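You operate a simulated robot arm through the tools that you are given. There is no shell and no other tool. Be economical: measure what you need, move in short steps, check, and stop when the job is done.

You are at the controls of a simulated robot arm. One attempt, no reset.

## Task
Move the label cards so each holder names the paperback over it.
Fine: by its subject; each card pushed home; the spare holder ends empty; the paperbacks stay where they are.

Only the result counts: the job must be done as asked and must still hold three seconds after the hand-in. Knocking over, shifting, dropping, spilling or breaking anything else fails it.

## Robot
A 6-joint arm with a two-finger parallel gripper, fixed in place. Base frame: the origin is at the foot of the arm, x ahead of it, y to its left, z up. Readings come in mm, degrees, newtons and seconds.
With the tool pointing down near the work surface it reaches from about 320 to 700 mm from the base axis. Its first joint turns from -166.0 to 166.0 degrees. Payload 4.1 kg.
The TCP is the grasp point between the finger pads, 23 mm short of the fingertips. In the tool frame z runs along the fingers and y along their closing line. The gripper opens to 94 mm. The fingers are 38 mm wide and 10 mm thick; the gripper's body (54 by 96 mm) begins 39 mm behind the TCP.
Orientation is that of the tool frame in the base frame, as a unit quaternion [w, x, y, z]. With the fingers straight down and closing along the base's y, the tool's x points along the base's -x, its y along +y and its z along -z.

## Interface
- The arm moves only by the tool arm_command. Its argument "steps" is a list of rows, each an object (a shift or turn left out is 0, a gripper value left out holds the last) with "claw": the opening in per cent of the stroke, from 0 (shut) to 100 (fully open); "travel": the shift along the base's x, y, z in mm, a list of three; "turn": the turn, a rotation vector about the base's x, y, z in degrees, a list of three. In form: [{"claw": claw, "travel": [dx, dy, dz], "turn": [rx, ry, rz]}, ...]. A call has 1 to 12 rows; each row shifts and turns the commanded pose from where the row before left it. Each row takes 0.2 s and may step no farther than 50 mm and 8.6 degrees from the row before; otherwise, or with a gripper value out of range, the whole call is refused. A pose out of reach is approached as far as the arm can. The call stops where the force on the tool passes 40 N (or 10 N more than at its start, if that is more) or the arm is blocked; 0.2 s more then pass. Each finger travels about 45 mm/s and halts on what it meets, pressing with about 41 N; the grip force reading is that of the motor and also rises with nothing between the fingers. The clock runs only during rows and for 0.2 s after the last one: add rows that do not move to give the fingers time. It gives the time, the measured TCP pose, the force on the tool (base axes), the opening and the grip force at its end, in the units of the frame above (readings bear some noise).
- Cameras (640 x 400 px; columns grow to the right, rows downward): "scene" is fixed at [398.6, -649.7, 1676.8]; the picture's right is [0.96, -0.27, 0.00], its down [-0.16, -0.56, -0.82] and it looks along [0.22, 0.79, -0.58] (base axes); focal length 334 px, centre (320, 200). "wrist" rides on the gripper at [86, 16, -75] in the tool frame; the picture's right is [-0.18, 0.98, 0.00], its down [-0.58, -0.11, -0.81] and it looks along [-0.79, -0.15, 0.59] (tool axes); focal length 243 px, centre (320, 200). There is no depth. A picture from a camera that has moved, and an enlarged one, comes with that camera's place and axes in the base frame and with its lens.
- grab_frame(camera): a new picture of that camera. It takes no simulated time.
- raise_lower(by): slides the trunk up (or, below 0, down) by that many mm; the arm rides with it, the base frame stays. It gives what a move gives, with no picture.
- enlarge(camera, box): a new picture of the part [left, top, right, bottom] of that camera's present view, enlarged. It takes no simulated time.
- job_done(): hands the job in; it is judged then, once.

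Go step by step. Nothing tells you positions but the pictures and the camera data: compare them with the known pose of the tool, close in by small moves and look again before you grip or let go. The budget is 120 turns and 68 pictures, counting those below and the enlarged ones. Unless the task says otherwise, let go and move clear before handing in, and close with one line.

The tools are called after "Call:" as name(argument=value, ...) on one line, values as JSON. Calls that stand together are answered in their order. arm_command: Moves the arm, as the interface text tells. Its arguments: {"type":"object","properties":{"steps":{"type":"array","items":{"type":"object","properties":{"claw":{"type":"number"},"travel":{"type":"array","items":{"type":"number"}},"turn":{"type":"array","items":{"type":"number"}}}}}},"required":["steps"]} The other tools are called the same way: raise_lower (by) slides the trunk up or down; grab_frame (camera) takes a picture; enlarge (camera, box) takes an enlarged picture of a part of a camera's view; job_done () hands the job in.

At the start:

```text
clock: 0.0
tcp_pos: [335.1, 140.7, 1273.3]
orientation: [0.0, 0.0, 1.0, 0.0]
force: [-0.6, -0.1, -0.5]
width: 93.8
grip_force: 0.0
trunk travel left (down, up): [-525.0, 65.0]
```

scene: 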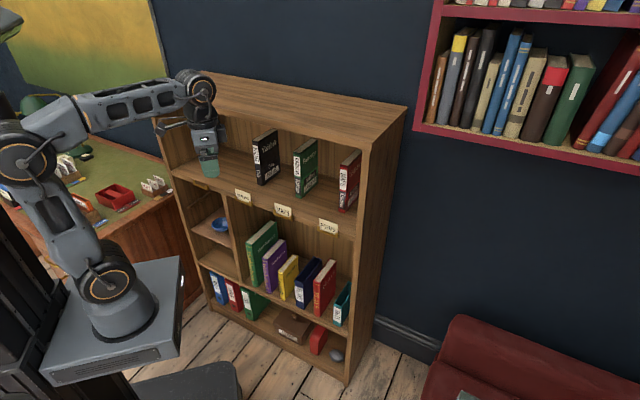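
wrist: 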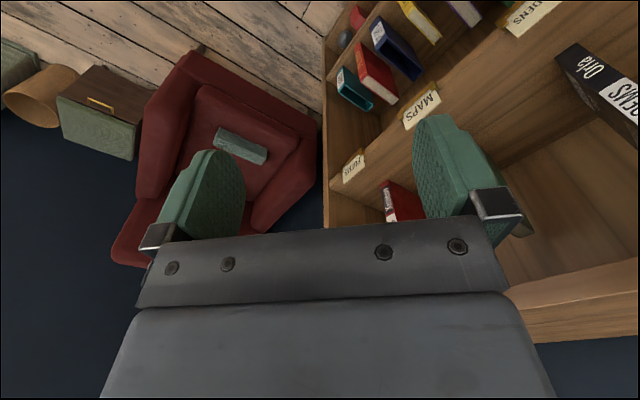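

I see a bookcase with three paperbacks on the upper shelf and label cards along the shelf edge. I'll enlarge the view to read them.

Call:
enlarge(camera="scene", box=[160, 120, 370, 250])

Call:
enlarge(camera="scene", box=[230, 180, 350, 240])

Call:
enlarge(camera="scene", box=[160, 160, 260, 222])

```text
3.05 times, centred on (265, 185) of scene
camera zoom: at [398.6, -649.7, 1676.8], right [0.96, -0.27, 0.0], down [-0.16, -0.56, -0.82], along [0.22, 0.79, -0.58], focal length 1017 px, centre (488, 246)
```

zoom: 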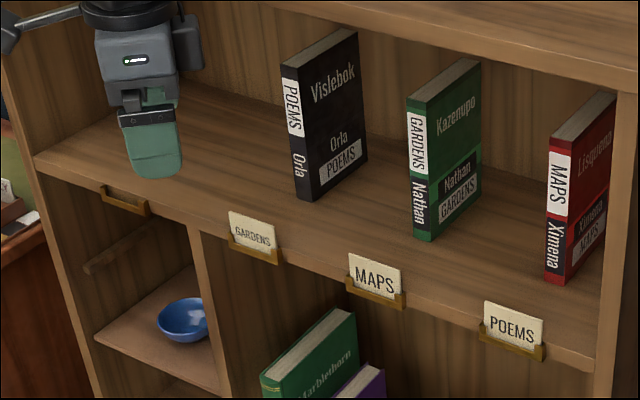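

```text
5.33 times, centred on (290, 210) of scene
camera zoom: at [398.6, -649.7, 1676.8], right [0.96, -0.27, 0.0], down [-0.16, -0.56, -0.82], along [0.22, 0.79, -0.58], focal length 1779 px, centre (480, 147)
```

zoom: 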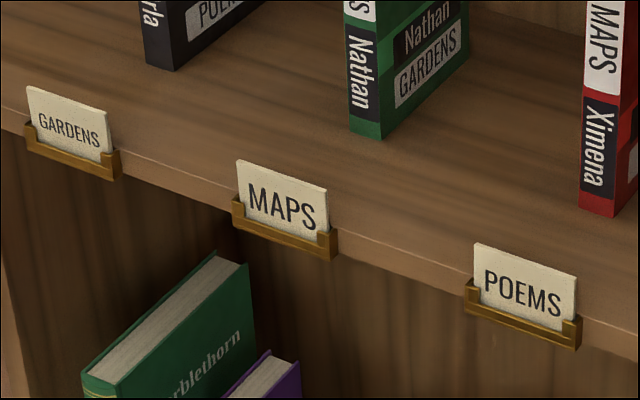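

```text
6.40 times, centred on (210, 191) of scene
camera zoom: at [398.6, -649.7, 1676.8], right [0.96, -0.27, 0.0], down [-0.16, -0.56, -0.82], along [0.22, 0.79, -0.58], focal length 2135 px, centre (1024, 258)
```

zoom: 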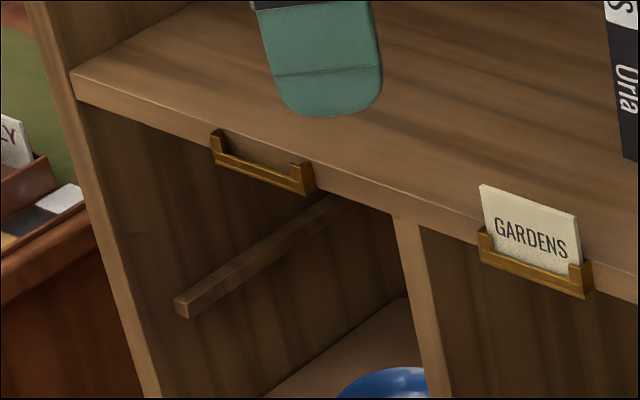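

The books left to right are POEMS, GARDENS and MAPS. The cards under them read GARDENS, MAPS and POEMS, and the leftmost holder is the spare. The shelf edge runs at about −45° in xy near x+y≈780. I'll yaw the tool to match and come down in front of the shelf.

Call:
arm_command(steps=[{"claw": 45, "travel": [15, 3, -30], "turn": [0, 0, -7.5]}, {"travel": [15, 3, -30], "turn": [0, 0, -7.5]}, {"travel": [15, 3, -30], "turn": [0, 0, -7.5]}, {"travel": [15, 3, -30], "turn": [0, 0, -7.5]}, {"travel": [15, 3, -30], "turn": [0, 0, -7.5]}, {"travel": [15, 3, -30], "turn": [0, 0, -7.5]}, {}, {}])

Call:
grab_frame(camera="wrist")

Call:
grab_frame(camera="scene")

```text
clock: 1.8
tcp_pos: [423.7, 159.8, 1093.4]
orientation: [0.0, 0.384, 0.923, 0.0]
force: [0.1, -0.1, -0.6]
width: 42.0
grip_force: 0.0
trunk travel left (down, up): [-525.0, 65.0]
```

```text
62 pictures are left
camera wrist: at [374.0, 233.1, 1168.5], right [0.83, 0.56, 0.0], down [0.33, -0.49, 0.81], along [0.45, -0.67, -0.59], focal length 243 px, centre (320, 200)
```

wrist: 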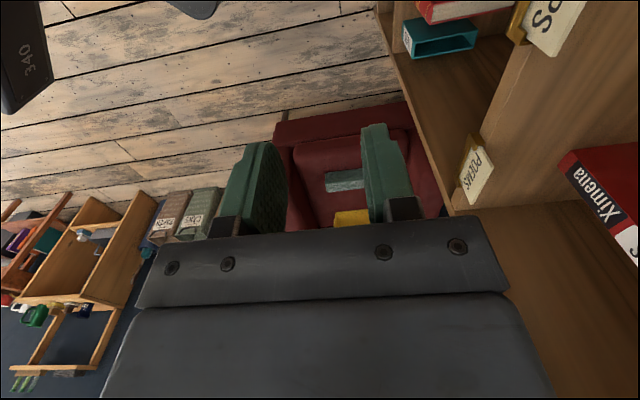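

```text
61 pictures are left
```

scene: 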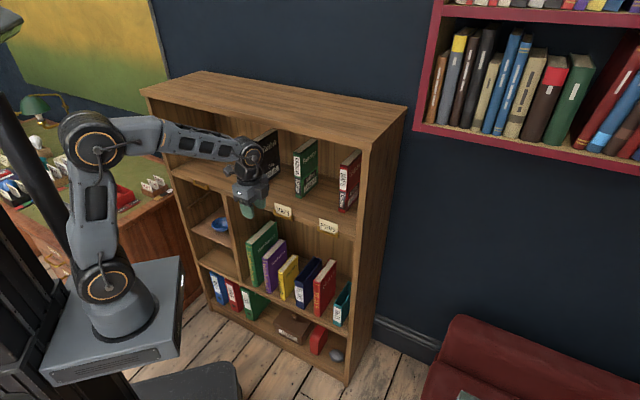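

The card visible centres come out at about GARDENS (398,416), MAPS (526,284) and POEMS (656,158), all near z 966, with the empty holder near (244,568). I'll move above GARDENS and check alignment.

Call:
arm_command(steps=[{"travel": [-5, 43, -6]}, {"travel": [-5, 43, -6]}, {"travel": [-4, 43, -6]}, {"travel": [-4, 43, -6]}, {"travel": [-4, 42, -6]}, {"travel": [-4, 42, -3]}, {}, {}])

Call:
enlarge(camera="scene", box=[180, 130, 308, 210])

Call:
grab_frame(camera="wrist")

```text
clock: 3.6
tcp_pos: [396.4, 416.0, 1058.9]
orientation: [-0.001, 0.383, 0.924, -0.002]
force: [0.1, 0.9, 0.2]
width: 42.3
grip_force: 0.1
trunk travel left (down, up): [-525.0, 65.0]
```

```text
5.00 times, centred on (244, 170) of scene
camera zoom: at [398.6, -649.7, 1676.8], right [0.96, -0.27, 0.0], down [-0.16, -0.56, -0.82], along [0.22, 0.79, -0.58], focal length 1668 px, centre (700, 350)
```

zoom: 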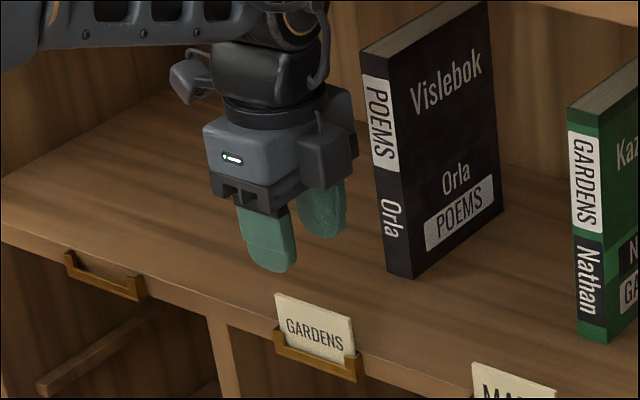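

```text
59 pictures are left
camera wrist: at [346.9, 489.4, 1132.9], right [0.83, 0.56, 0.0], down [0.34, -0.49, 0.81], along [0.45, -0.67, -0.59], focal length 243 px, centre (320, 200)
```

wrist: 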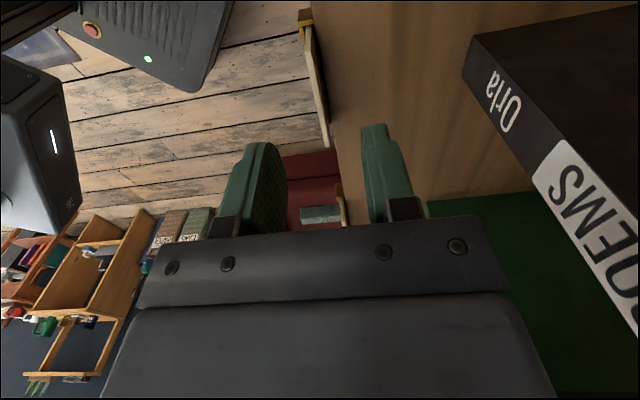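

The fingers look nearly centred over the GARDENS card. I'll zoom the wrist view to measure the offset and the height.

Call:
enlarge(camera="wrist", box=[216, 0, 424, 180])

```text
2.22 times, centred on (320, 90) of wrist
camera zoom: at [346.9, 489.4, 1132.9], right [0.83, 0.56, 0.0], down [0.34, -0.49, 0.81], along [0.45, -0.67, -0.59], focal length 539 px, centre (320, 444)
```

zoom: 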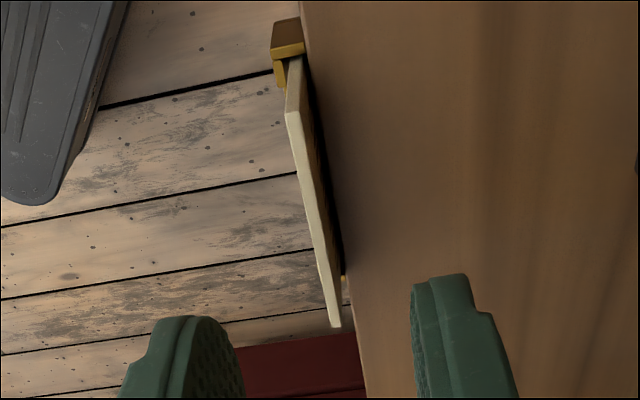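

The card is vertical, and its plane is 2–3 mm nearer me than the finger centre. I'll lower 30 mm with a small correction and measure again to fix the height.

Call:
arm_command(steps=[{"travel": [-1, -1, -15]}, {"travel": [0, 0, -15]}, {}])

Call:
enlarge(camera="wrist", box=[216, 0, 424, 180])

Call:
enlarge(camera="scene", box=[200, 150, 280, 200])

```text
clock: 4.4
tcp_pos: [397.6, 415.6, 1030.9]
orientation: [0.0, 0.382, 0.924, 0.001]
force: [-0.1, 0.6, 0.6]
width: 42.3
grip_force: 0.0
trunk travel left (down, up): [-525.0, 65.0]
```

```text
2.22 times, centred on (320, 90) of wrist
camera zoom: at [346.9, 488.0, 1105.4], right [0.83, 0.56, 0.0], down [0.33, -0.49, 0.81], along [0.46, -0.67, -0.59], focal length 539 px, centre (320, 444)
```

zoom: 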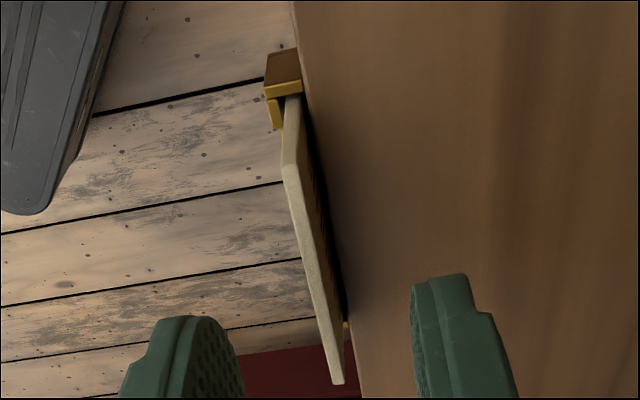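

```text
8.00 times, centred on (240, 175) of scene
camera zoom: at [398.6, -649.7, 1676.8], right [0.96, -0.27, 0.0], down [-0.16, -0.56, -0.82], along [0.22, 0.79, -0.58], focal length 2669 px, centre (960, 400)
```

zoom: 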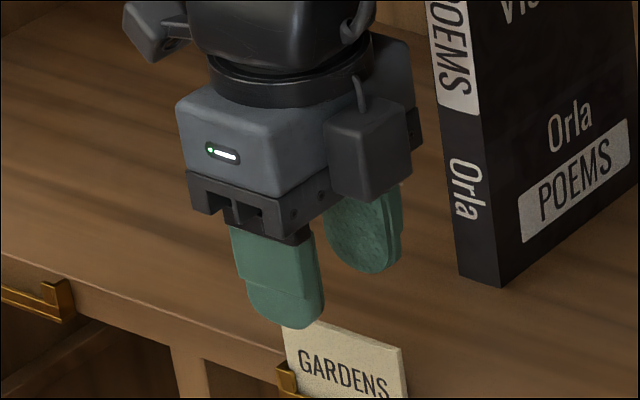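

The card top is near z 987, its width about 69 mm, and its plane about 1 mm from the finger centre. I'll correct that and lower so the tips stay just above the shelf board.

Call:
arm_command(steps=[{"travel": [1.2, -3, -14]}, {"travel": [0, 0, -14]}, {"travel": [0, 0, -13]}, {}])

Call:
enlarge(camera="wrist", box=[216, 50, 424, 180])

Call:
enlarge(camera="scene", box=[208, 160, 272, 200])

```text
clock: 5.4
tcp_pos: [398.0, 411.9, 989.8]
orientation: [0.001, 0.383, 0.924, -0.001]
force: [-0.5, -0.5, -0.3]
width: 42.4
grip_force: 0.1
trunk travel left (down, up): [-525.0, 65.0]
```

```text
3.08 times, centred on (320, 115) of wrist
camera zoom: at [348.3, 485.2, 1064.7], right [0.83, 0.56, 0.0], down [0.33, -0.49, 0.81], along [0.46, -0.67, -0.59], focal length 746 px, centre (320, 462)
```

zoom: 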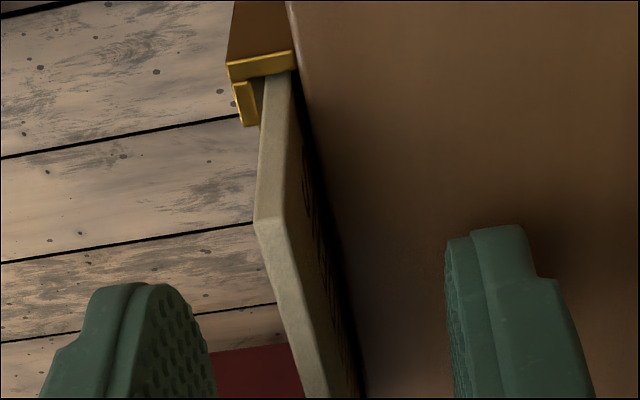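

```text
10.00 times, centred on (240, 180) of scene
camera zoom: at [398.6, -649.7, 1676.8], right [0.96, -0.27, 0.0], down [-0.16, -0.56, -0.82], along [0.22, 0.79, -0.58], focal length 3336 px, centre (1120, 400)
```

zoom: 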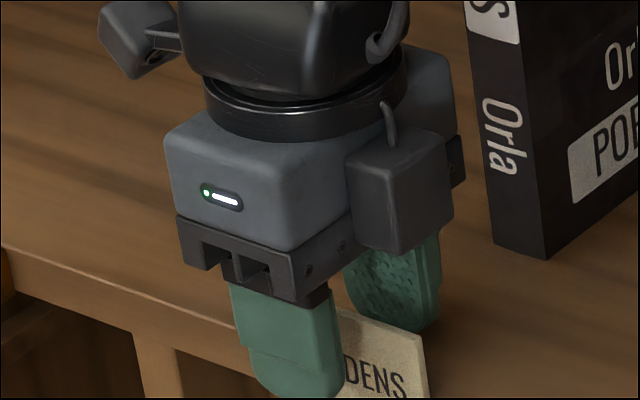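

The fingers straddle the card with about 19 mm overlap, and the tips are clear of the board. I'll nudge slightly and close.

Call:
arm_command(steps=[{"travel": [-0.5, -0.5, 0]}, {"claw": 15}, {}, {"claw": 0}, {}, {}])

Call:
enlarge(camera="wrist", box=[216, 50, 424, 180])

```text
clock: 6.8
tcp_pos: [397.7, 411.3, 990.1]
orientation: [0.0, 0.383, 0.924, 0.0]
force: [-0.4, -1.2, -0.1]
width: 2.6
grip_force: 41.2
trunk travel left (down, up): [-525.0, 65.0]
```

```text
3.08 times, centred on (320, 115) of wrist
camera zoom: at [347.8, 484.2, 1064.9], right [0.83, 0.56, 0.0], down [0.33, -0.49, 0.81], along [0.46, -0.67, -0.59], focal length 746 px, centre (320, 462)
```

zoom: 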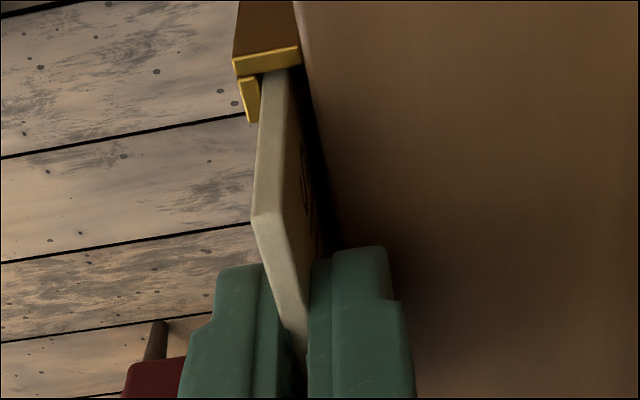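

The card is gripped with almost no side load. I'll lift it 45 mm and record reference views of H1's holder from that height.

Call:
arm_command(steps=[{"travel": [0, 0, 10]}, {"travel": [0, 0, 10]}, {"travel": [0, 0, 15]}, {"travel": [0, 0, 20]}, {}, {}])

Call:
enlarge(camera="wrist", box=[216, 0, 424, 130])

Call:
enlarge(camera="scene", box=[180, 150, 276, 210])

```text
clock: 8.2
tcp_pos: [399.7, 411.3, 1045.1]
orientation: [0.0, 0.382, 0.924, 0.0]
force: [1.1, 0.2, -0.3]
width: 2.5
grip_force: 40.8
trunk travel left (down, up): [-525.0, 65.0]
```

```text
3.08 times, centred on (320, 65) of wrist
camera zoom: at [348.7, 485.0, 1120.1], right [0.83, 0.56, 0.0], down [0.33, -0.49, 0.81], along [0.46, -0.67, -0.59], focal length 746 px, centre (320, 615)
```

zoom: 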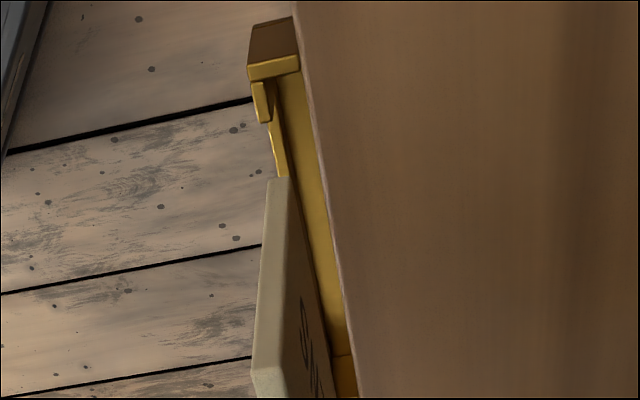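

```text
6.67 times, centred on (228, 180) of scene
camera zoom: at [398.6, -649.7, 1676.8], right [0.96, -0.27, 0.0], down [-0.16, -0.56, -0.82], along [0.22, 0.79, -0.58], focal length 2224 px, centre (933, 333)
```

zoom: 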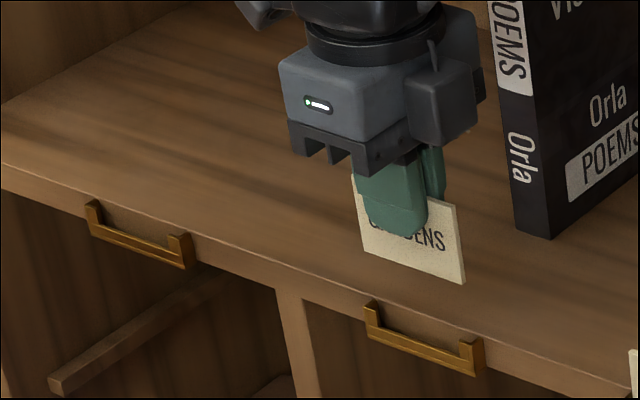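

The card is out and the empty holder is visible. From the scene view, H0 is offset from H1 by (−155, +155), and the side wall leaves the camera about 60 mm clear. I'll move there at this height and compare the wrist view.

Call:
arm_command(steps=[{"travel": [-31, 31, 0]}, {"travel": [-31, 31, 0]}, {"travel": [-31, 31, 0]}, {"travel": [-31, 31, 0]}, {"travel": [-31, 31, 0]}, {}, {}])

Call:
enlarge(camera="wrist", box=[216, 0, 424, 130])

Call:
enlarge(camera="scene", box=[150, 140, 246, 200])

```text
clock: 9.8
tcp_pos: [242.6, 564.1, 1046.2]
orientation: [0.0, 0.383, 0.924, 0.0]
force: [0.1, -0.4, 0.0]
width: 2.4
grip_force: 41.0
trunk travel left (down, up): [-525.0, 65.0]
```

```text
3.08 times, centred on (320, 65) of wrist
camera zoom: at [192.6, 637.1, 1120.4], right [0.83, 0.56, 0.0], down [0.33, -0.49, 0.81], along [0.46, -0.67, -0.59], focal length 746 px, centre (320, 615)
```

zoom: 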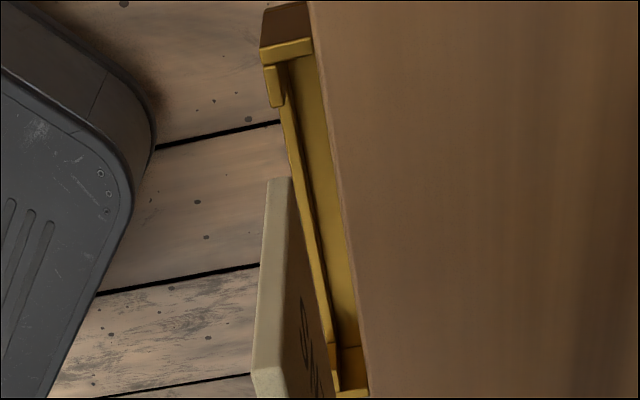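

```text
6.67 times, centred on (198, 170) of scene
camera zoom: at [398.6, -649.7, 1676.8], right [0.96, -0.27, 0.0], down [-0.16, -0.56, -0.82], along [0.22, 0.79, -0.58], focal length 2224 px, centre (1133, 400)
```

zoom: 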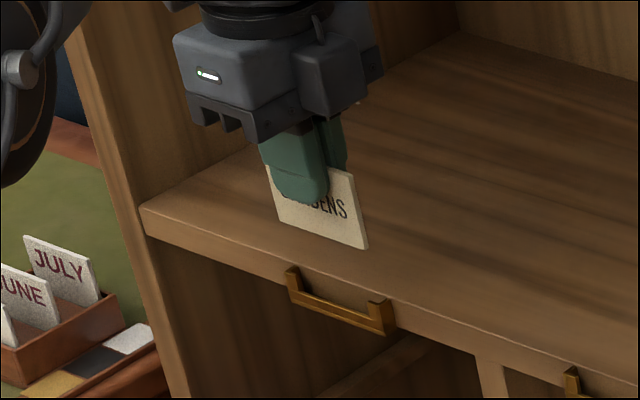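

Compared with the reference, the holder sits about 2 mm along and 2.7 mm inward of where I want it. I'll correct and compare again.

Call:
arm_command(steps=[{"travel": [0.4, 3.4, 0]}, {}, {}])

Call:
enlarge(camera="wrist", box=[216, 0, 424, 130])

```text
clock: 10.6
tcp_pos: [243.9, 568.0, 1045.3]
orientation: [0.001, 0.382, 0.924, 0.0]
force: [-0.2, 0.4, 0.4]
width: 2.1
grip_force: 40.9
trunk travel left (down, up): [-525.0, 65.0]
```

```text
3.08 times, centred on (320, 65) of wrist
camera zoom: at [193.3, 641.6, 1120.1], right [0.83, 0.56, 0.0], down [0.33, -0.49, 0.81], along [0.46, -0.67, -0.59], focal length 746 px, centre (320, 615)
```

zoom: 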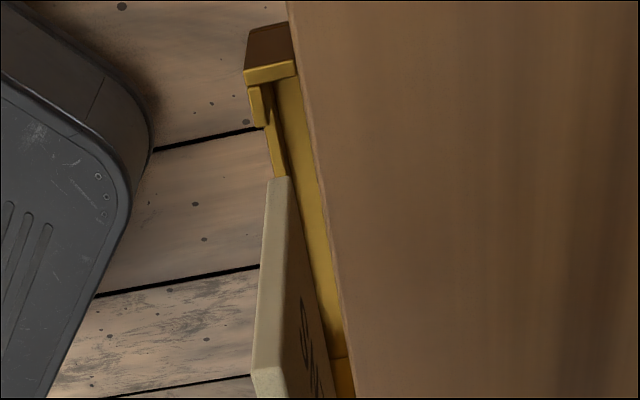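

It's now about 1 mm over. I'll make a fine correction and descend to just above the slot.

Call:
arm_command(steps=[{"travel": [-0.5, -0.9, 0]}, {"travel": [0, 0, -15]}, {"travel": [0, 0, -14]}, {}, {}])

Call:
enlarge(camera="wrist", box=[264, 20, 392, 100])

Call:
enlarge(camera="scene", box=[168, 155, 232, 195])

```text
clock: 11.8
tcp_pos: [241.7, 567.8, 1017.0]
orientation: [-0.001, 0.383, 0.924, 0.0]
force: [-0.4, -0.7, 0.2]
width: 2.5
grip_force: 40.7
trunk travel left (down, up): [-525.0, 65.0]
```

```text
5.00 times, centred on (328, 60) of wrist
camera zoom: at [192.0, 640.7, 1091.5], right [0.83, 0.56, 0.0], down [0.33, -0.49, 0.81], along [0.46, -0.67, -0.59], focal length 1213 px, centre (280, 900)
```

zoom: 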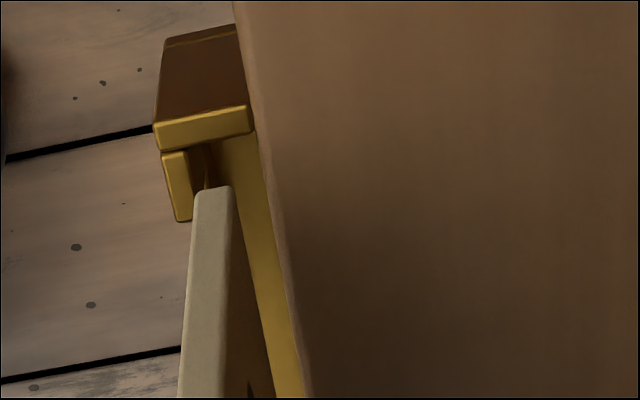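

```text
10.00 times, centred on (200, 175) of scene
camera zoom: at [398.6, -649.7, 1676.8], right [0.96, -0.27, 0.0], down [-0.16, -0.56, -0.82], along [0.22, 0.79, -0.58], focal length 3336 px, centre (1520, 450)
```

zoom: 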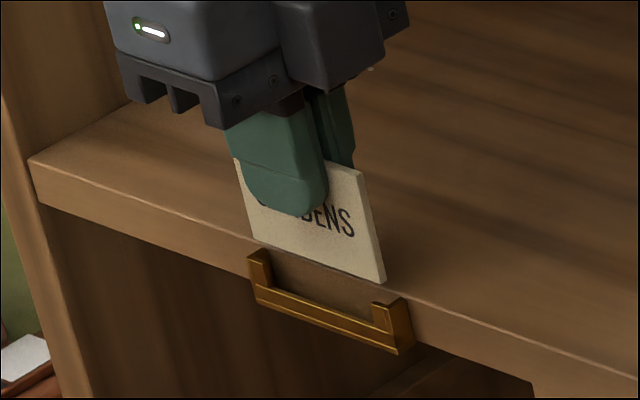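

Both views show the card lined up with the slot to within about half a millimetre. I'll descend slowly into it.

Call:
arm_command(steps=[{"travel": [0, 0, -4]}, {"travel": [0, 0, -4]}, {"travel": [0, 0, -3]}, {"travel": [0, 0, -3]}, {"travel": [0, 0, -3]}, {}])

Call:
enlarge(camera="wrist", box=[264, 30, 392, 110])

Call:
enlarge(camera="scene", box=[168, 155, 232, 195])

```text
clock: 13.2
tcp_pos: [244.1, 569.1, 998.2]
orientation: [0.0, 0.383, 0.924, -0.001]
force: [0.1, 0.4, 0.0]
width: 2.4
grip_force: 40.7
trunk travel left (down, up): [-525.0, 65.0]
```

```text
5.00 times, centred on (328, 70) of wrist
camera zoom: at [193.2, 641.7, 1073.4], right [0.83, 0.56, 0.0], down [0.33, -0.49, 0.81], along [0.46, -0.67, -0.59], focal length 1213 px, centre (280, 850)
```

zoom: 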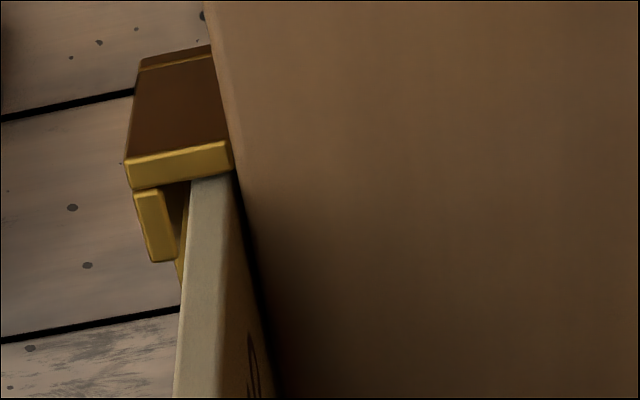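

```text
10.00 times, centred on (200, 175) of scene
camera zoom: at [398.6, -649.7, 1676.8], right [0.96, -0.27, 0.0], down [-0.16, -0.56, -0.82], along [0.22, 0.79, -0.58], focal length 3336 px, centre (1520, 450)
```

zoom: 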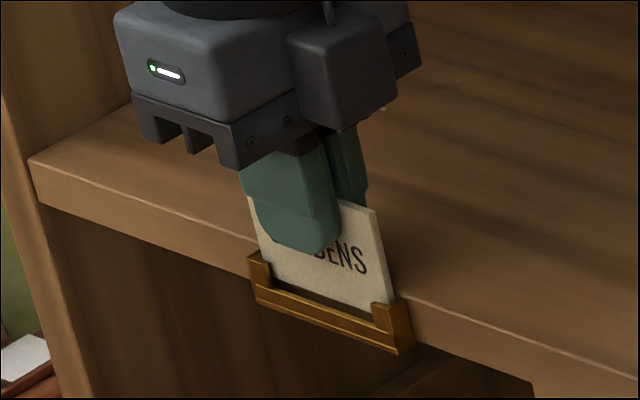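

The card has entered behind the tabs with no force, but it sits slightly toward the back. I'll nudge it about 0.8 mm forward and seat it.

Call:
arm_command(steps=[{"travel": [-0.6, -0.6, 0]}, {}, {"travel": [0, 0, -3]}, {"travel": [0, 0, -3]}, {"travel": [0, 0, -2]}, {}])

Call:
enlarge(camera="wrist", box=[264, 50, 392, 130])

```text
clock: 14.6
tcp_pos: [241.9, 567.2, 991.0]
orientation: [-0.001, 0.383, 0.924, 0.0]
force: [-0.5, 0.7, -1.3]
width: 2.5
grip_force: 41.4
trunk travel left (down, up): [-525.0, 65.0]
```

```text
5.00 times, centred on (328, 90) of wrist
camera zoom: at [192.6, 641.1, 1065.8], right [0.83, 0.56, 0.0], down [0.33, -0.49, 0.81], along [0.46, -0.67, -0.59], focal length 1213 px, centre (280, 750)
```

zoom: 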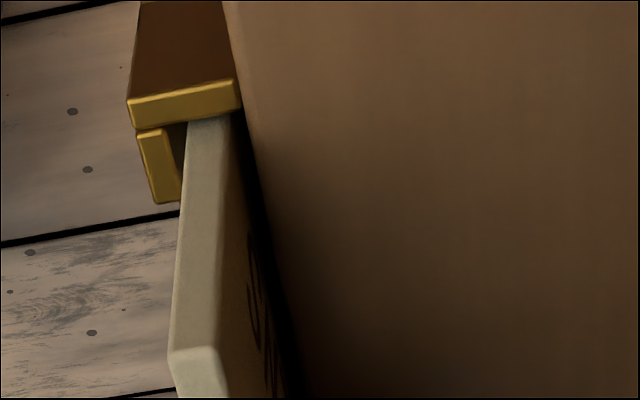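

It's nearly seated with no load. I'll press the last millimetre, release, and rise.

Call:
arm_command(steps=[{"travel": [0, 0, -1]}, {}, {"claw": 30}, {}, {}, {}])

Call:
enlarge(camera="wrist", box=[216, 50, 424, 180])

Call:
enlarge(camera="scene", box=[168, 155, 232, 195])

```text
clock: 16.0
tcp_pos: [242.2, 567.5, 990.1]
orientation: [0.0, 0.383, 0.924, 0.0]
force: [0.6, -0.1, 0.3]
width: 28.3
grip_force: 0.1
trunk travel left (down, up): [-525.0, 65.0]
```

```text
3.08 times, centred on (320, 115) of wrist
camera zoom: at [192.4, 641.2, 1064.6], right [0.83, 0.56, 0.0], down [0.33, -0.49, 0.81], along [0.46, -0.67, -0.59], focal length 746 px, centre (320, 462)
```

zoom: 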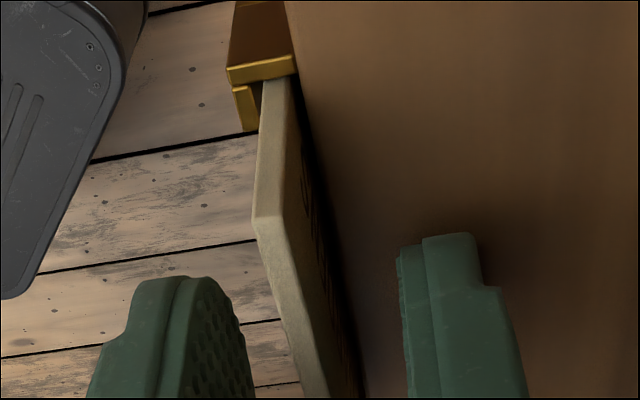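

```text
10.00 times, centred on (200, 175) of scene
camera zoom: at [398.6, -649.7, 1676.8], right [0.96, -0.27, 0.0], down [-0.16, -0.56, -0.82], along [0.22, 0.79, -0.58], focal length 3336 px, centre (1520, 450)
```

zoom: 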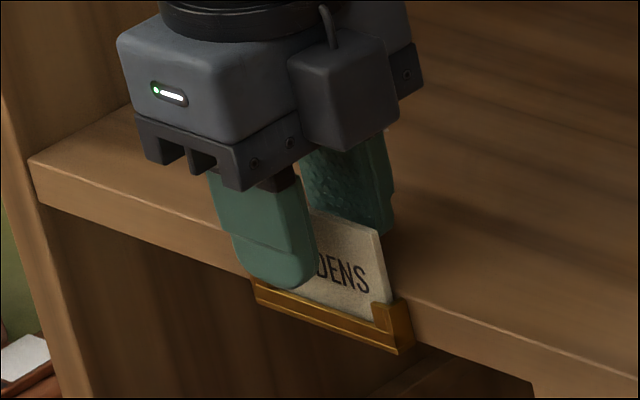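

GARDENS is parked in the spare holder. Next I'll rise and travel along the edge to the POEMS card at H3.

Call:
arm_command(steps=[{"claw": 45, "travel": [0, 0, 20]}, {"travel": [0, 0, 40]}, {}])

Call:
arm_command(steps=[{"travel": [34.5, -34.6, 0]}, {"travel": [34.5, -34.6, 0]}, {"travel": [34.5, -34.6, 0]}, {"travel": [34.5, -34.6, 0]}, {"travel": [34.5, -34.6, 0]}, {"travel": [34.5, -34.6, 0]}, {"travel": [34.5, -34.6, 0]}, {"travel": [34.5, -34.6, 0]}, {"travel": [34.5, -34.6, 0]}, {"travel": [34.5, -34.6, 0]}, {"travel": [34.5, -34.6, 0]}, {"travel": [34.5, -34.6, 0]}])

Call:
arm_command(steps=[{}, {}])

Call:
enlarge(camera="wrist", box=[216, 0, 424, 130])

Call:
grab_frame(camera="scene")

```text
clock: 16.8
tcp_pos: [243.4, 567.7, 1049.5]
orientation: [0.0, 0.383, 0.924, 0.0]
force: [0.8, -0.5, -0.5]
width: 42.3
grip_force: 0.2
trunk travel left (down, up): [-525.0, 65.0]
```

```text
clock: 19.4
tcp_pos: [657.9, 150.7, 1047.4]
orientation: [0.0, 0.383, 0.924, 0.0]
force: [-0.1, 0.4, 0.0]
width: 42.3
grip_force: 0.0
trunk travel left (down, up): [-525.0, 65.0]
```

```text
clock: 20.0
tcp_pos: [657.2, 151.5, 1047.2]
orientation: [0.0, 0.382, 0.924, 0.001]
force: [0.8, 0.0, -0.5]
width: 42.4
grip_force: 0.0
trunk travel left (down, up): [-525.0, 65.0]
```

```text
3.08 times, centred on (320, 65) of wrist
camera zoom: at [606.4, 224.9, 1122.0], right [0.83, 0.56, 0.0], down [0.33, -0.49, 0.81], along [0.46, -0.67, -0.59], focal length 746 px, centre (320, 615)
```

zoom: 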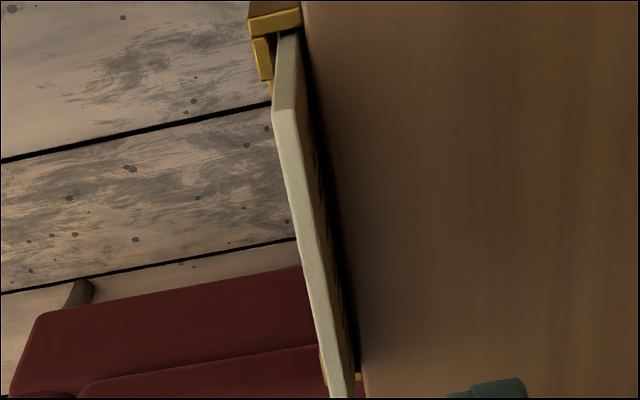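

```text
39 pictures are left
```

scene: 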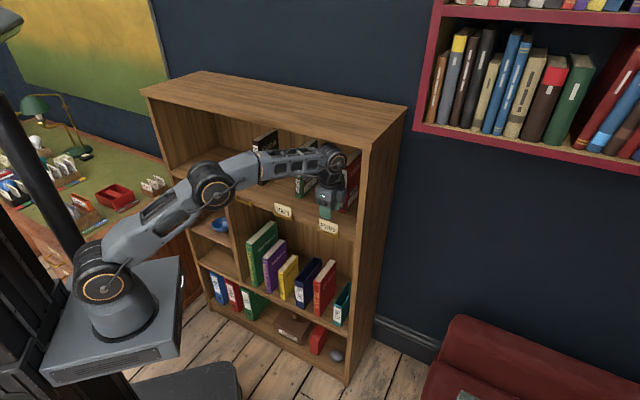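

I'm above POEMS. Against the reference I need about (−3.2, +5), so I'll correct, descend to straddle height, and check.

Call:
arm_command(steps=[{"travel": [-3.2, 5, 0]}, {"travel": [0, 0, -20]}, {"travel": [0, 0, -20]}, {"travel": [0, 0, -10]}, {}, {}])

Call:
enlarge(camera="wrist", box=[216, 50, 424, 180])

Call:
enlarge(camera="scene", box=[296, 198, 360, 238])

```text
clock: 21.4
tcp_pos: [653.3, 156.8, 1000.0]
orientation: [0.0, 0.383, 0.924, 0.0]
force: [-0.2, -0.7, 0.2]
width: 42.2
grip_force: 0.0
trunk travel left (down, up): [-525.0, 65.0]
```

```text
3.08 times, centred on (320, 115) of wrist
camera zoom: at [602.7, 230.6, 1074.1], right [0.83, 0.56, 0.0], down [0.33, -0.49, 0.81], along [0.46, -0.67, -0.59], focal length 746 px, centre (320, 462)
```

zoom: 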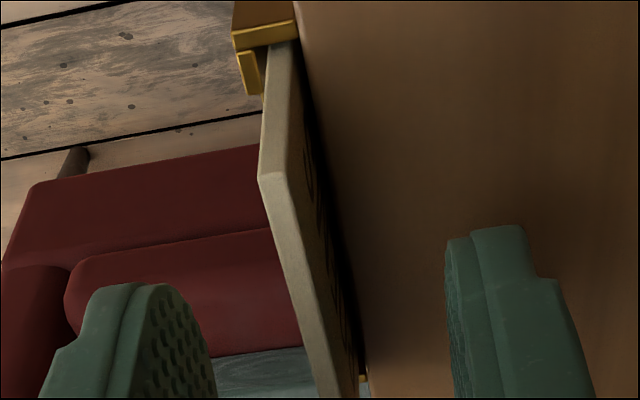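

```text
10.00 times, centred on (328, 218) of scene
camera zoom: at [398.6, -649.7, 1676.8], right [0.96, -0.27, 0.0], down [-0.16, -0.56, -0.82], along [0.22, 0.79, -0.58], focal length 3336 px, centre (240, 20)
```

zoom: 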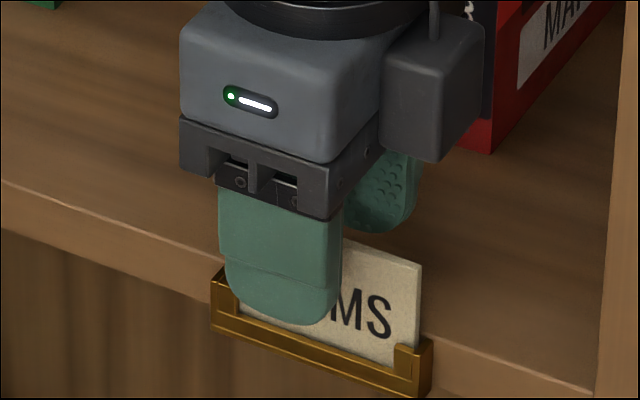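

Aligned with the reference. I'll lower the last 10 mm and close on POEMS.

Call:
arm_command(steps=[{"travel": [-0.5, -0.5, -5]}, {"travel": [0, 0, -5]}, {}, {"claw": 15}, {}, {"claw": 0}, {}, {}])

Call:
enlarge(camera="wrist", box=[216, 50, 424, 180])

```text
clock: 23.2
tcp_pos: [651.8, 157.3, 989.5]
orientation: [0.0, 0.382, 0.924, 0.001]
force: [0.0, 0.0, 0.0]
width: 2.4
grip_force: 41.8
trunk travel left (down, up): [-525.0, 65.0]
```

```text
3.08 times, centred on (320, 115) of wrist
camera zoom: at [602.6, 230.4, 1064.0], right [0.83, 0.56, 0.0], down [0.33, -0.49, 0.81], along [0.46, -0.67, -0.59], focal length 746 px, centre (320, 462)
```

zoom: 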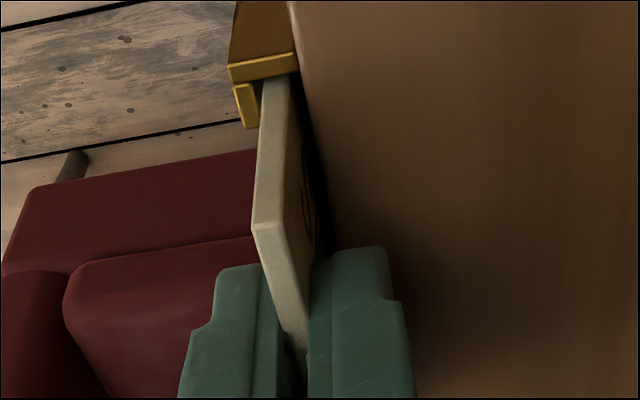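

POEMS is gripped. I'll lift 55 mm, back out 40 mm so it clears the MAPS card, travel to H1, and come back in.

Call:
arm_command(steps=[{"travel": [0, 0, 10]}, {"travel": [0, 0, 10]}, {"travel": [0, 0, 15]}, {"travel": [0, 0, 20]}, {"travel": [-28, -28, 0]}, {}])

Call:
arm_command(steps=[{"travel": [-31.9, 31.8, 0]}, {"travel": [-31.9, 31.8, 0]}, {"travel": [-31.9, 31.8, 0]}, {"travel": [-31.9, 31.8, 0]}, {"travel": [-31.9, 31.8, 0]}, {"travel": [-31.9, 31.8, 0]}, {"travel": [-31.9, 31.8, 0]}, {"travel": [-31.8, 31.7, 0]}, {}, {"travel": [28, 28, 0]}, {}, {}])

Call:
enlarge(camera="wrist", box=[216, 0, 424, 130])

```text
clock: 24.6
tcp_pos: [625.1, 129.0, 1045.7]
orientation: [-0.001, 0.382, 0.924, 0.0]
force: [0.2, -0.1, -0.2]
width: 2.5
grip_force: 40.4
trunk travel left (down, up): [-525.0, 65.0]
```

```text
clock: 27.2
tcp_pos: [397.5, 412.8, 1045.7]
orientation: [0.001, 0.383, 0.924, 0.0]
force: [-0.5, -0.7, -0.3]
width: 2.3
grip_force: 40.8
trunk travel left (down, up): [-525.0, 65.0]
```

```text
3.08 times, centred on (320, 65) of wrist
camera zoom: at [346.0, 485.3, 1119.4], right [0.83, 0.56, 0.0], down [0.33, -0.49, 0.81], along [0.46, -0.67, -0.59], focal length 746 px, centre (320, 615)
```

zoom: 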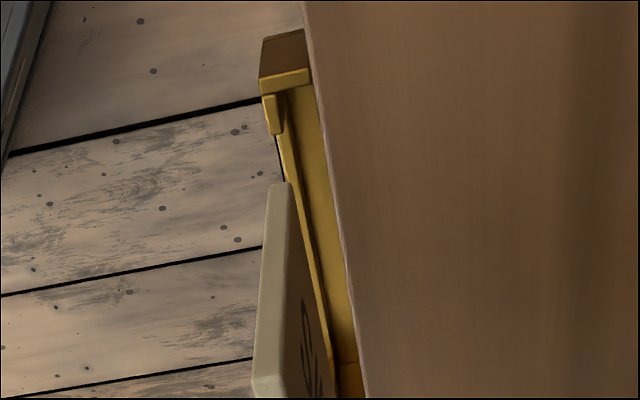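

The holder is about 1.5–2 mm inward and 1.6 mm along. I'll correct and descend to just above the slot.

Call:
arm_command(steps=[{"travel": [2.1, 0, 0]}, {"travel": [0, 0, -15]}, {"travel": [0, 0, -14]}, {}, {}])

Call:
enlarge(camera="wrist", box=[264, 20, 392, 100])

Call:
enlarge(camera="scene", box=[208, 165, 272, 205])

```text
clock: 28.4
tcp_pos: [398.6, 410.9, 1015.5]
orientation: [0.001, 0.383, 0.924, 0.0]
force: [0.2, 0.1, 0.0]
width: 2.5
grip_force: 41.1
trunk travel left (down, up): [-525.0, 65.0]
```

```text
5.00 times, centred on (328, 60) of wrist
camera zoom: at [349.1, 484.7, 1089.8], right [0.83, 0.56, 0.0], down [0.33, -0.49, 0.81], along [0.46, -0.67, -0.59], focal length 1213 px, centre (280, 900)
```

zoom: 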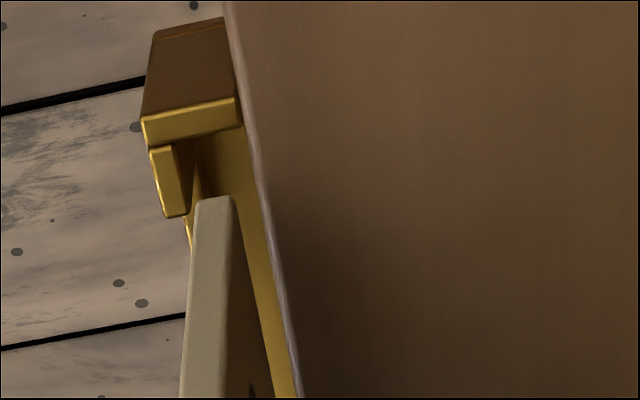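

```text
10.00 times, centred on (240, 185) of scene
camera zoom: at [398.6, -649.7, 1676.8], right [0.96, -0.27, 0.0], down [-0.16, -0.56, -0.82], along [0.22, 0.79, -0.58], focal length 3336 px, centre (1120, 350)
```

zoom: 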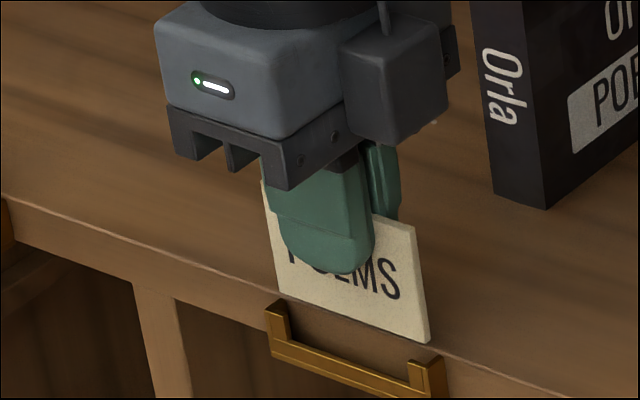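

The card sits about 2 mm too far back for this slot, and its position along the edge is good. I'll nudge it forward and look again before entering.

Call:
arm_command(steps=[{"travel": [-1.3, -1.3, 0]}, {"travel": [0, 0, -3]}, {}, {}])

Call:
enlarge(camera="wrist", box=[264, 20, 392, 100])

```text
clock: 29.4
tcp_pos: [398.6, 409.4, 1012.2]
orientation: [-0.001, 0.383, 0.924, 0.0]
force: [-0.3, -0.1, 0.1]
width: 2.7
grip_force: 40.9
trunk travel left (down, up): [-525.0, 65.0]
```

```text
5.00 times, centred on (328, 60) of wrist
camera zoom: at [348.7, 483.3, 1086.7], right [0.83, 0.56, 0.0], down [0.33, -0.49, 0.81], along [0.46, -0.67, -0.59], focal length 1213 px, centre (280, 900)
```

zoom: 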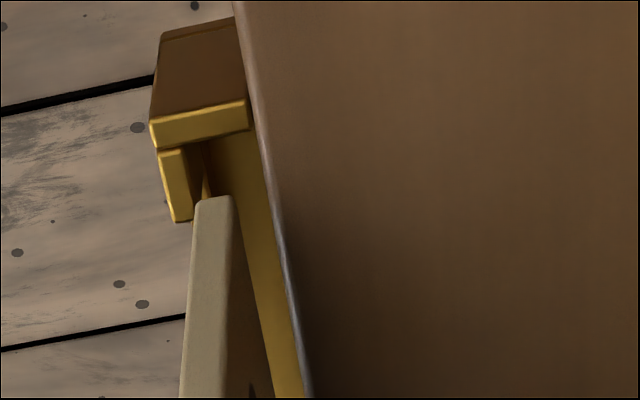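

It's closer. I'll nudge another 0.7 mm and enter slowly.

Call:
arm_command(steps=[{"travel": [-0.5, -0.5, 0]}, {"travel": [0, 0, -3]}, {"travel": [0, 0, -3]}, {"travel": [0, 0, -3]}, {"travel": [0, 0, -3]}, {"travel": [0, 0, -2]}, {}])

Call:
enlarge(camera="wrist", box=[264, 30, 392, 110])

Call:
enlarge(camera="scene", box=[208, 165, 272, 205])

```text
clock: 31.0
tcp_pos: [396.8, 408.6, 1002.4]
orientation: [0.002, 0.382, 0.924, 0.005]
force: [2.7, 1.1, 37.0]
width: 2.5
grip_force: 41.3
trunk travel left (down, up): [-525.0, 65.0]
```

```text
5.00 times, centred on (328, 70) of wrist
camera zoom: at [346.8, 481.9, 1076.8], right [0.83, 0.56, 0.01], down [0.33, -0.49, 0.81], along [0.46, -0.66, -0.59], focal length 1213 px, centre (280, 850)
```

zoom: 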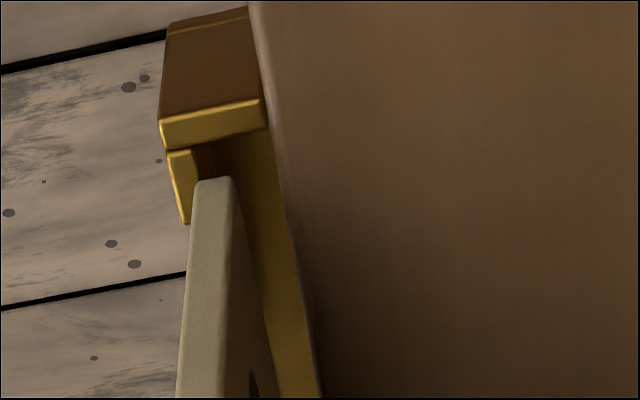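

```text
10.00 times, centred on (240, 185) of scene
camera zoom: at [398.6, -649.7, 1676.8], right [0.96, -0.27, 0.0], down [-0.16, -0.56, -0.82], along [0.22, 0.79, -0.58], focal length 3336 px, centre (1120, 350)
```

zoom: 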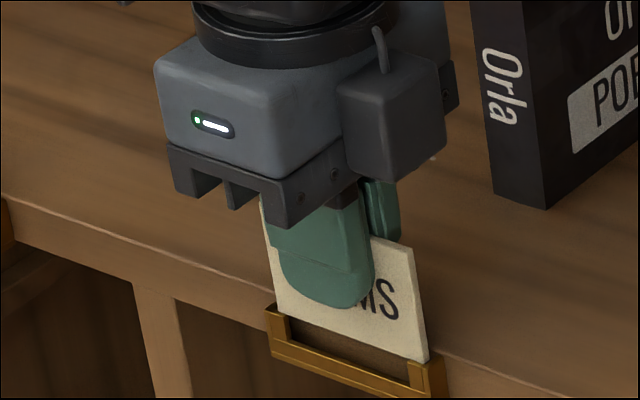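

I felt contact: the card is resting on the front tabs, so it's too far forward now. I'll lift off a few millimetres, shift back inward and look.

Call:
arm_command(steps=[{"travel": [0, 0, 5]}, {"travel": [0, 0, 3]}, {"travel": [1.0, 1.0, 0]}, {}, {}])

Call:
enlarge(camera="wrist", box=[264, 30, 392, 110])

Call:
enlarge(camera="scene", box=[208, 165, 272, 205])

```text
clock: 32.2
tcp_pos: [398.3, 409.6, 1006.2]
orientation: [0.0, 0.382, 0.924, -0.001]
force: [0.2, -0.6, -0.5]
width: 2.5
grip_force: 41.7
trunk travel left (down, up): [-525.0, 65.0]
```

```text
5.00 times, centred on (328, 70) of wrist
camera zoom: at [348.8, 483.6, 1080.8], right [0.83, 0.56, 0.0], down [0.33, -0.49, 0.81], along [0.46, -0.67, -0.59], focal length 1213 px, centre (280, 850)
```

zoom: 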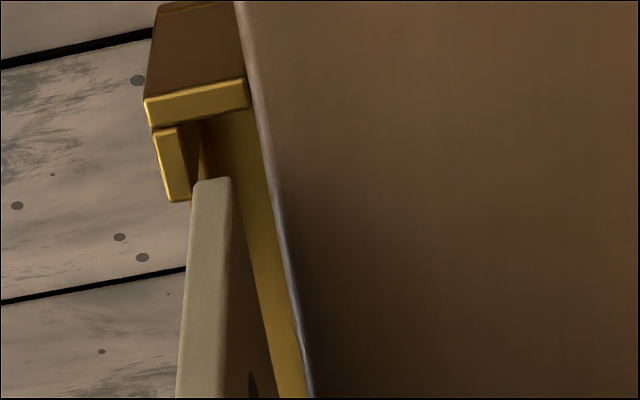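

```text
10.00 times, centred on (240, 185) of scene
camera zoom: at [398.6, -649.7, 1676.8], right [0.96, -0.27, 0.0], down [-0.16, -0.56, -0.82], along [0.22, 0.79, -0.58], focal length 3336 px, centre (1120, 350)
```

zoom: 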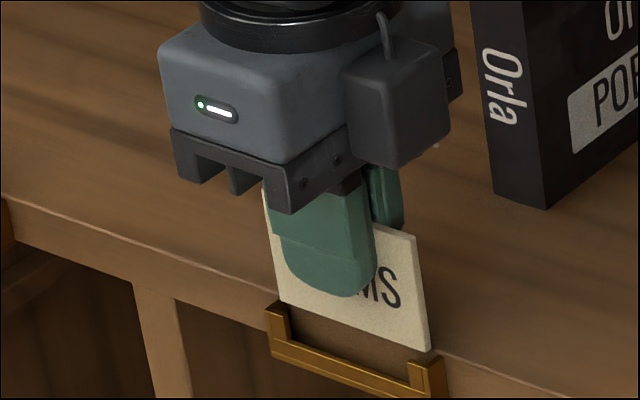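

It needs about 0.4 mm more inward to match the good H0 entry. I'll nudge and descend gently.

Call:
arm_command(steps=[{"travel": [0.35, 0.35, 0]}, {}, {"travel": [0, 0, -2]}, {"travel": [0, 0, -2]}, {"travel": [0, 0, -2]}, {"travel": [0, 0, -2]}, {}])

Call:
enlarge(camera="wrist", box=[264, 30, 392, 110])

```text
clock: 33.8
tcp_pos: [400.1, 411.1, 999.4]
orientation: [0.0, 0.383, 0.924, 0.0]
force: [-1.2, 1.6, -0.7]
width: 2.7
grip_force: 41.1
trunk travel left (down, up): [-525.0, 65.0]
```

```text
5.00 times, centred on (328, 70) of wrist
camera zoom: at [349.2, 484.2, 1073.7], right [0.82, 0.57, 0.0], down [0.33, -0.49, 0.81], along [0.46, -0.67, -0.59], focal length 1213 px, centre (280, 850)
```

zoom: 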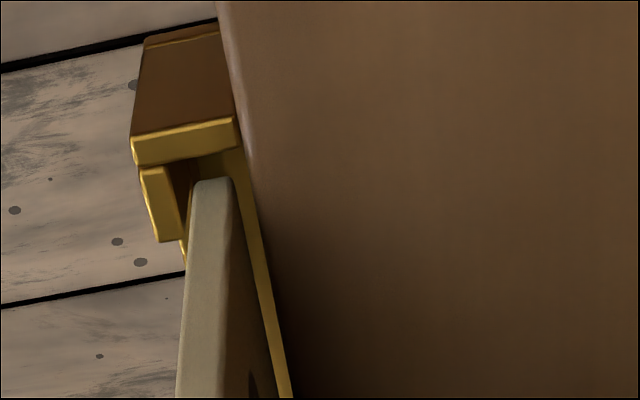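

It entered with no force. I'll keep going down.

Call:
arm_command(steps=[{"travel": [-0.3, -0.3, -2]}, {"travel": [0, 0, -2]}, {"travel": [0, 0, -2]}, {"travel": [0, 0, -2]}, {}])

Call:
enlarge(camera="wrist", box=[264, 50, 392, 130])

```text
clock: 35.0
tcp_pos: [399.4, 411.4, 989.8]
orientation: [0.001, 0.383, 0.924, 0.0]
force: [-0.6, 1.5, 1.7]
width: 2.1
grip_force: 41.3
trunk travel left (down, up): [-525.0, 65.0]
```

```text
5.00 times, centred on (328, 90) of wrist
camera zoom: at [349.0, 484.0, 1064.8], right [0.83, 0.56, 0.0], down [0.33, -0.49, 0.81], along [0.46, -0.67, -0.59], focal length 1213 px, centre (280, 750)
```

zoom: 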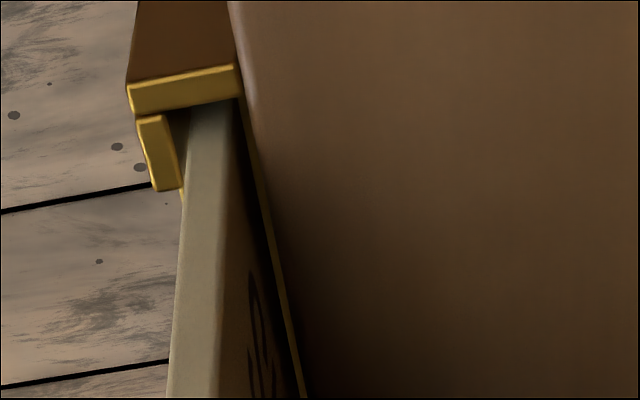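

The card slid up a little in the grip during the earlier contact, so it still needs to go lower. I'll go down in 1 mm steps until I feel the bottom.

Call:
arm_command(steps=[{"travel": [0, 0, -1]}, {"travel": [0, 0, -1]}, {"travel": [0, 0, -1]}, {}])

Call:
enlarge(camera="wrist", box=[232, 50, 424, 170])

Call:
enlarge(camera="scene", box=[208, 165, 272, 205])

```text
clock: 36.0
tcp_pos: [399.1, 409.9, 987.0]
orientation: [0.001, 0.383, 0.924, 0.001]
force: [-1.0, 1.4, 0.2]
width: 2.3
grip_force: 40.5
trunk travel left (down, up): [-525.0, 65.0]
```

```text
3.33 times, centred on (328, 110) of wrist
camera zoom: at [349.0, 483.9, 1062.2], right [0.83, 0.56, 0.0], down [0.33, -0.49, 0.81], along [0.46, -0.67, -0.59], focal length 809 px, centre (293, 500)
```

zoom: 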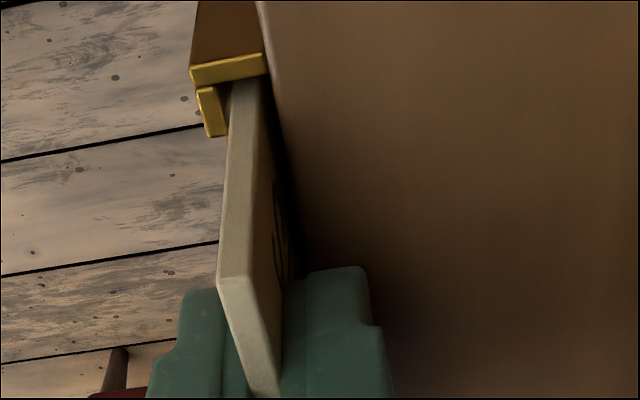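

```text
10.00 times, centred on (240, 185) of scene
camera zoom: at [398.6, -649.7, 1676.8], right [0.96, -0.27, 0.0], down [-0.16, -0.56, -0.82], along [0.22, 0.79, -0.58], focal length 3336 px, centre (1120, 350)
```

zoom: 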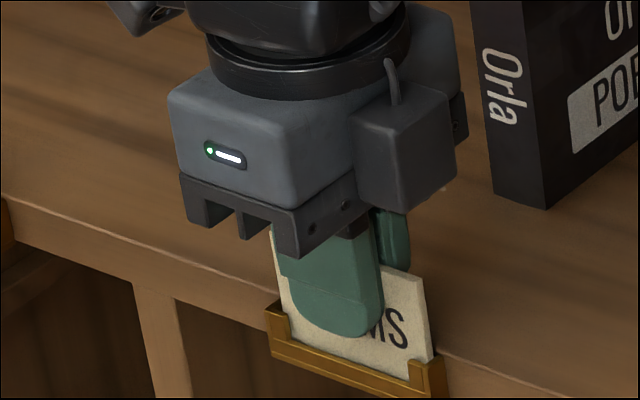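

Still no bottom contact. I'll continue gently.

Call:
arm_command(steps=[{"travel": [0, 0, -1]}, {"travel": [0, 0, -1]}, {}])

```text
clock: 36.8
tcp_pos: [399.2, 410.0, 986.8]
orientation: [0.0, 0.383, 0.924, 0.0]
force: [-0.4, 1.4, 0.8]
width: 2.3
grip_force: 41.6
trunk travel left (down, up): [-525.0, 65.0]
```

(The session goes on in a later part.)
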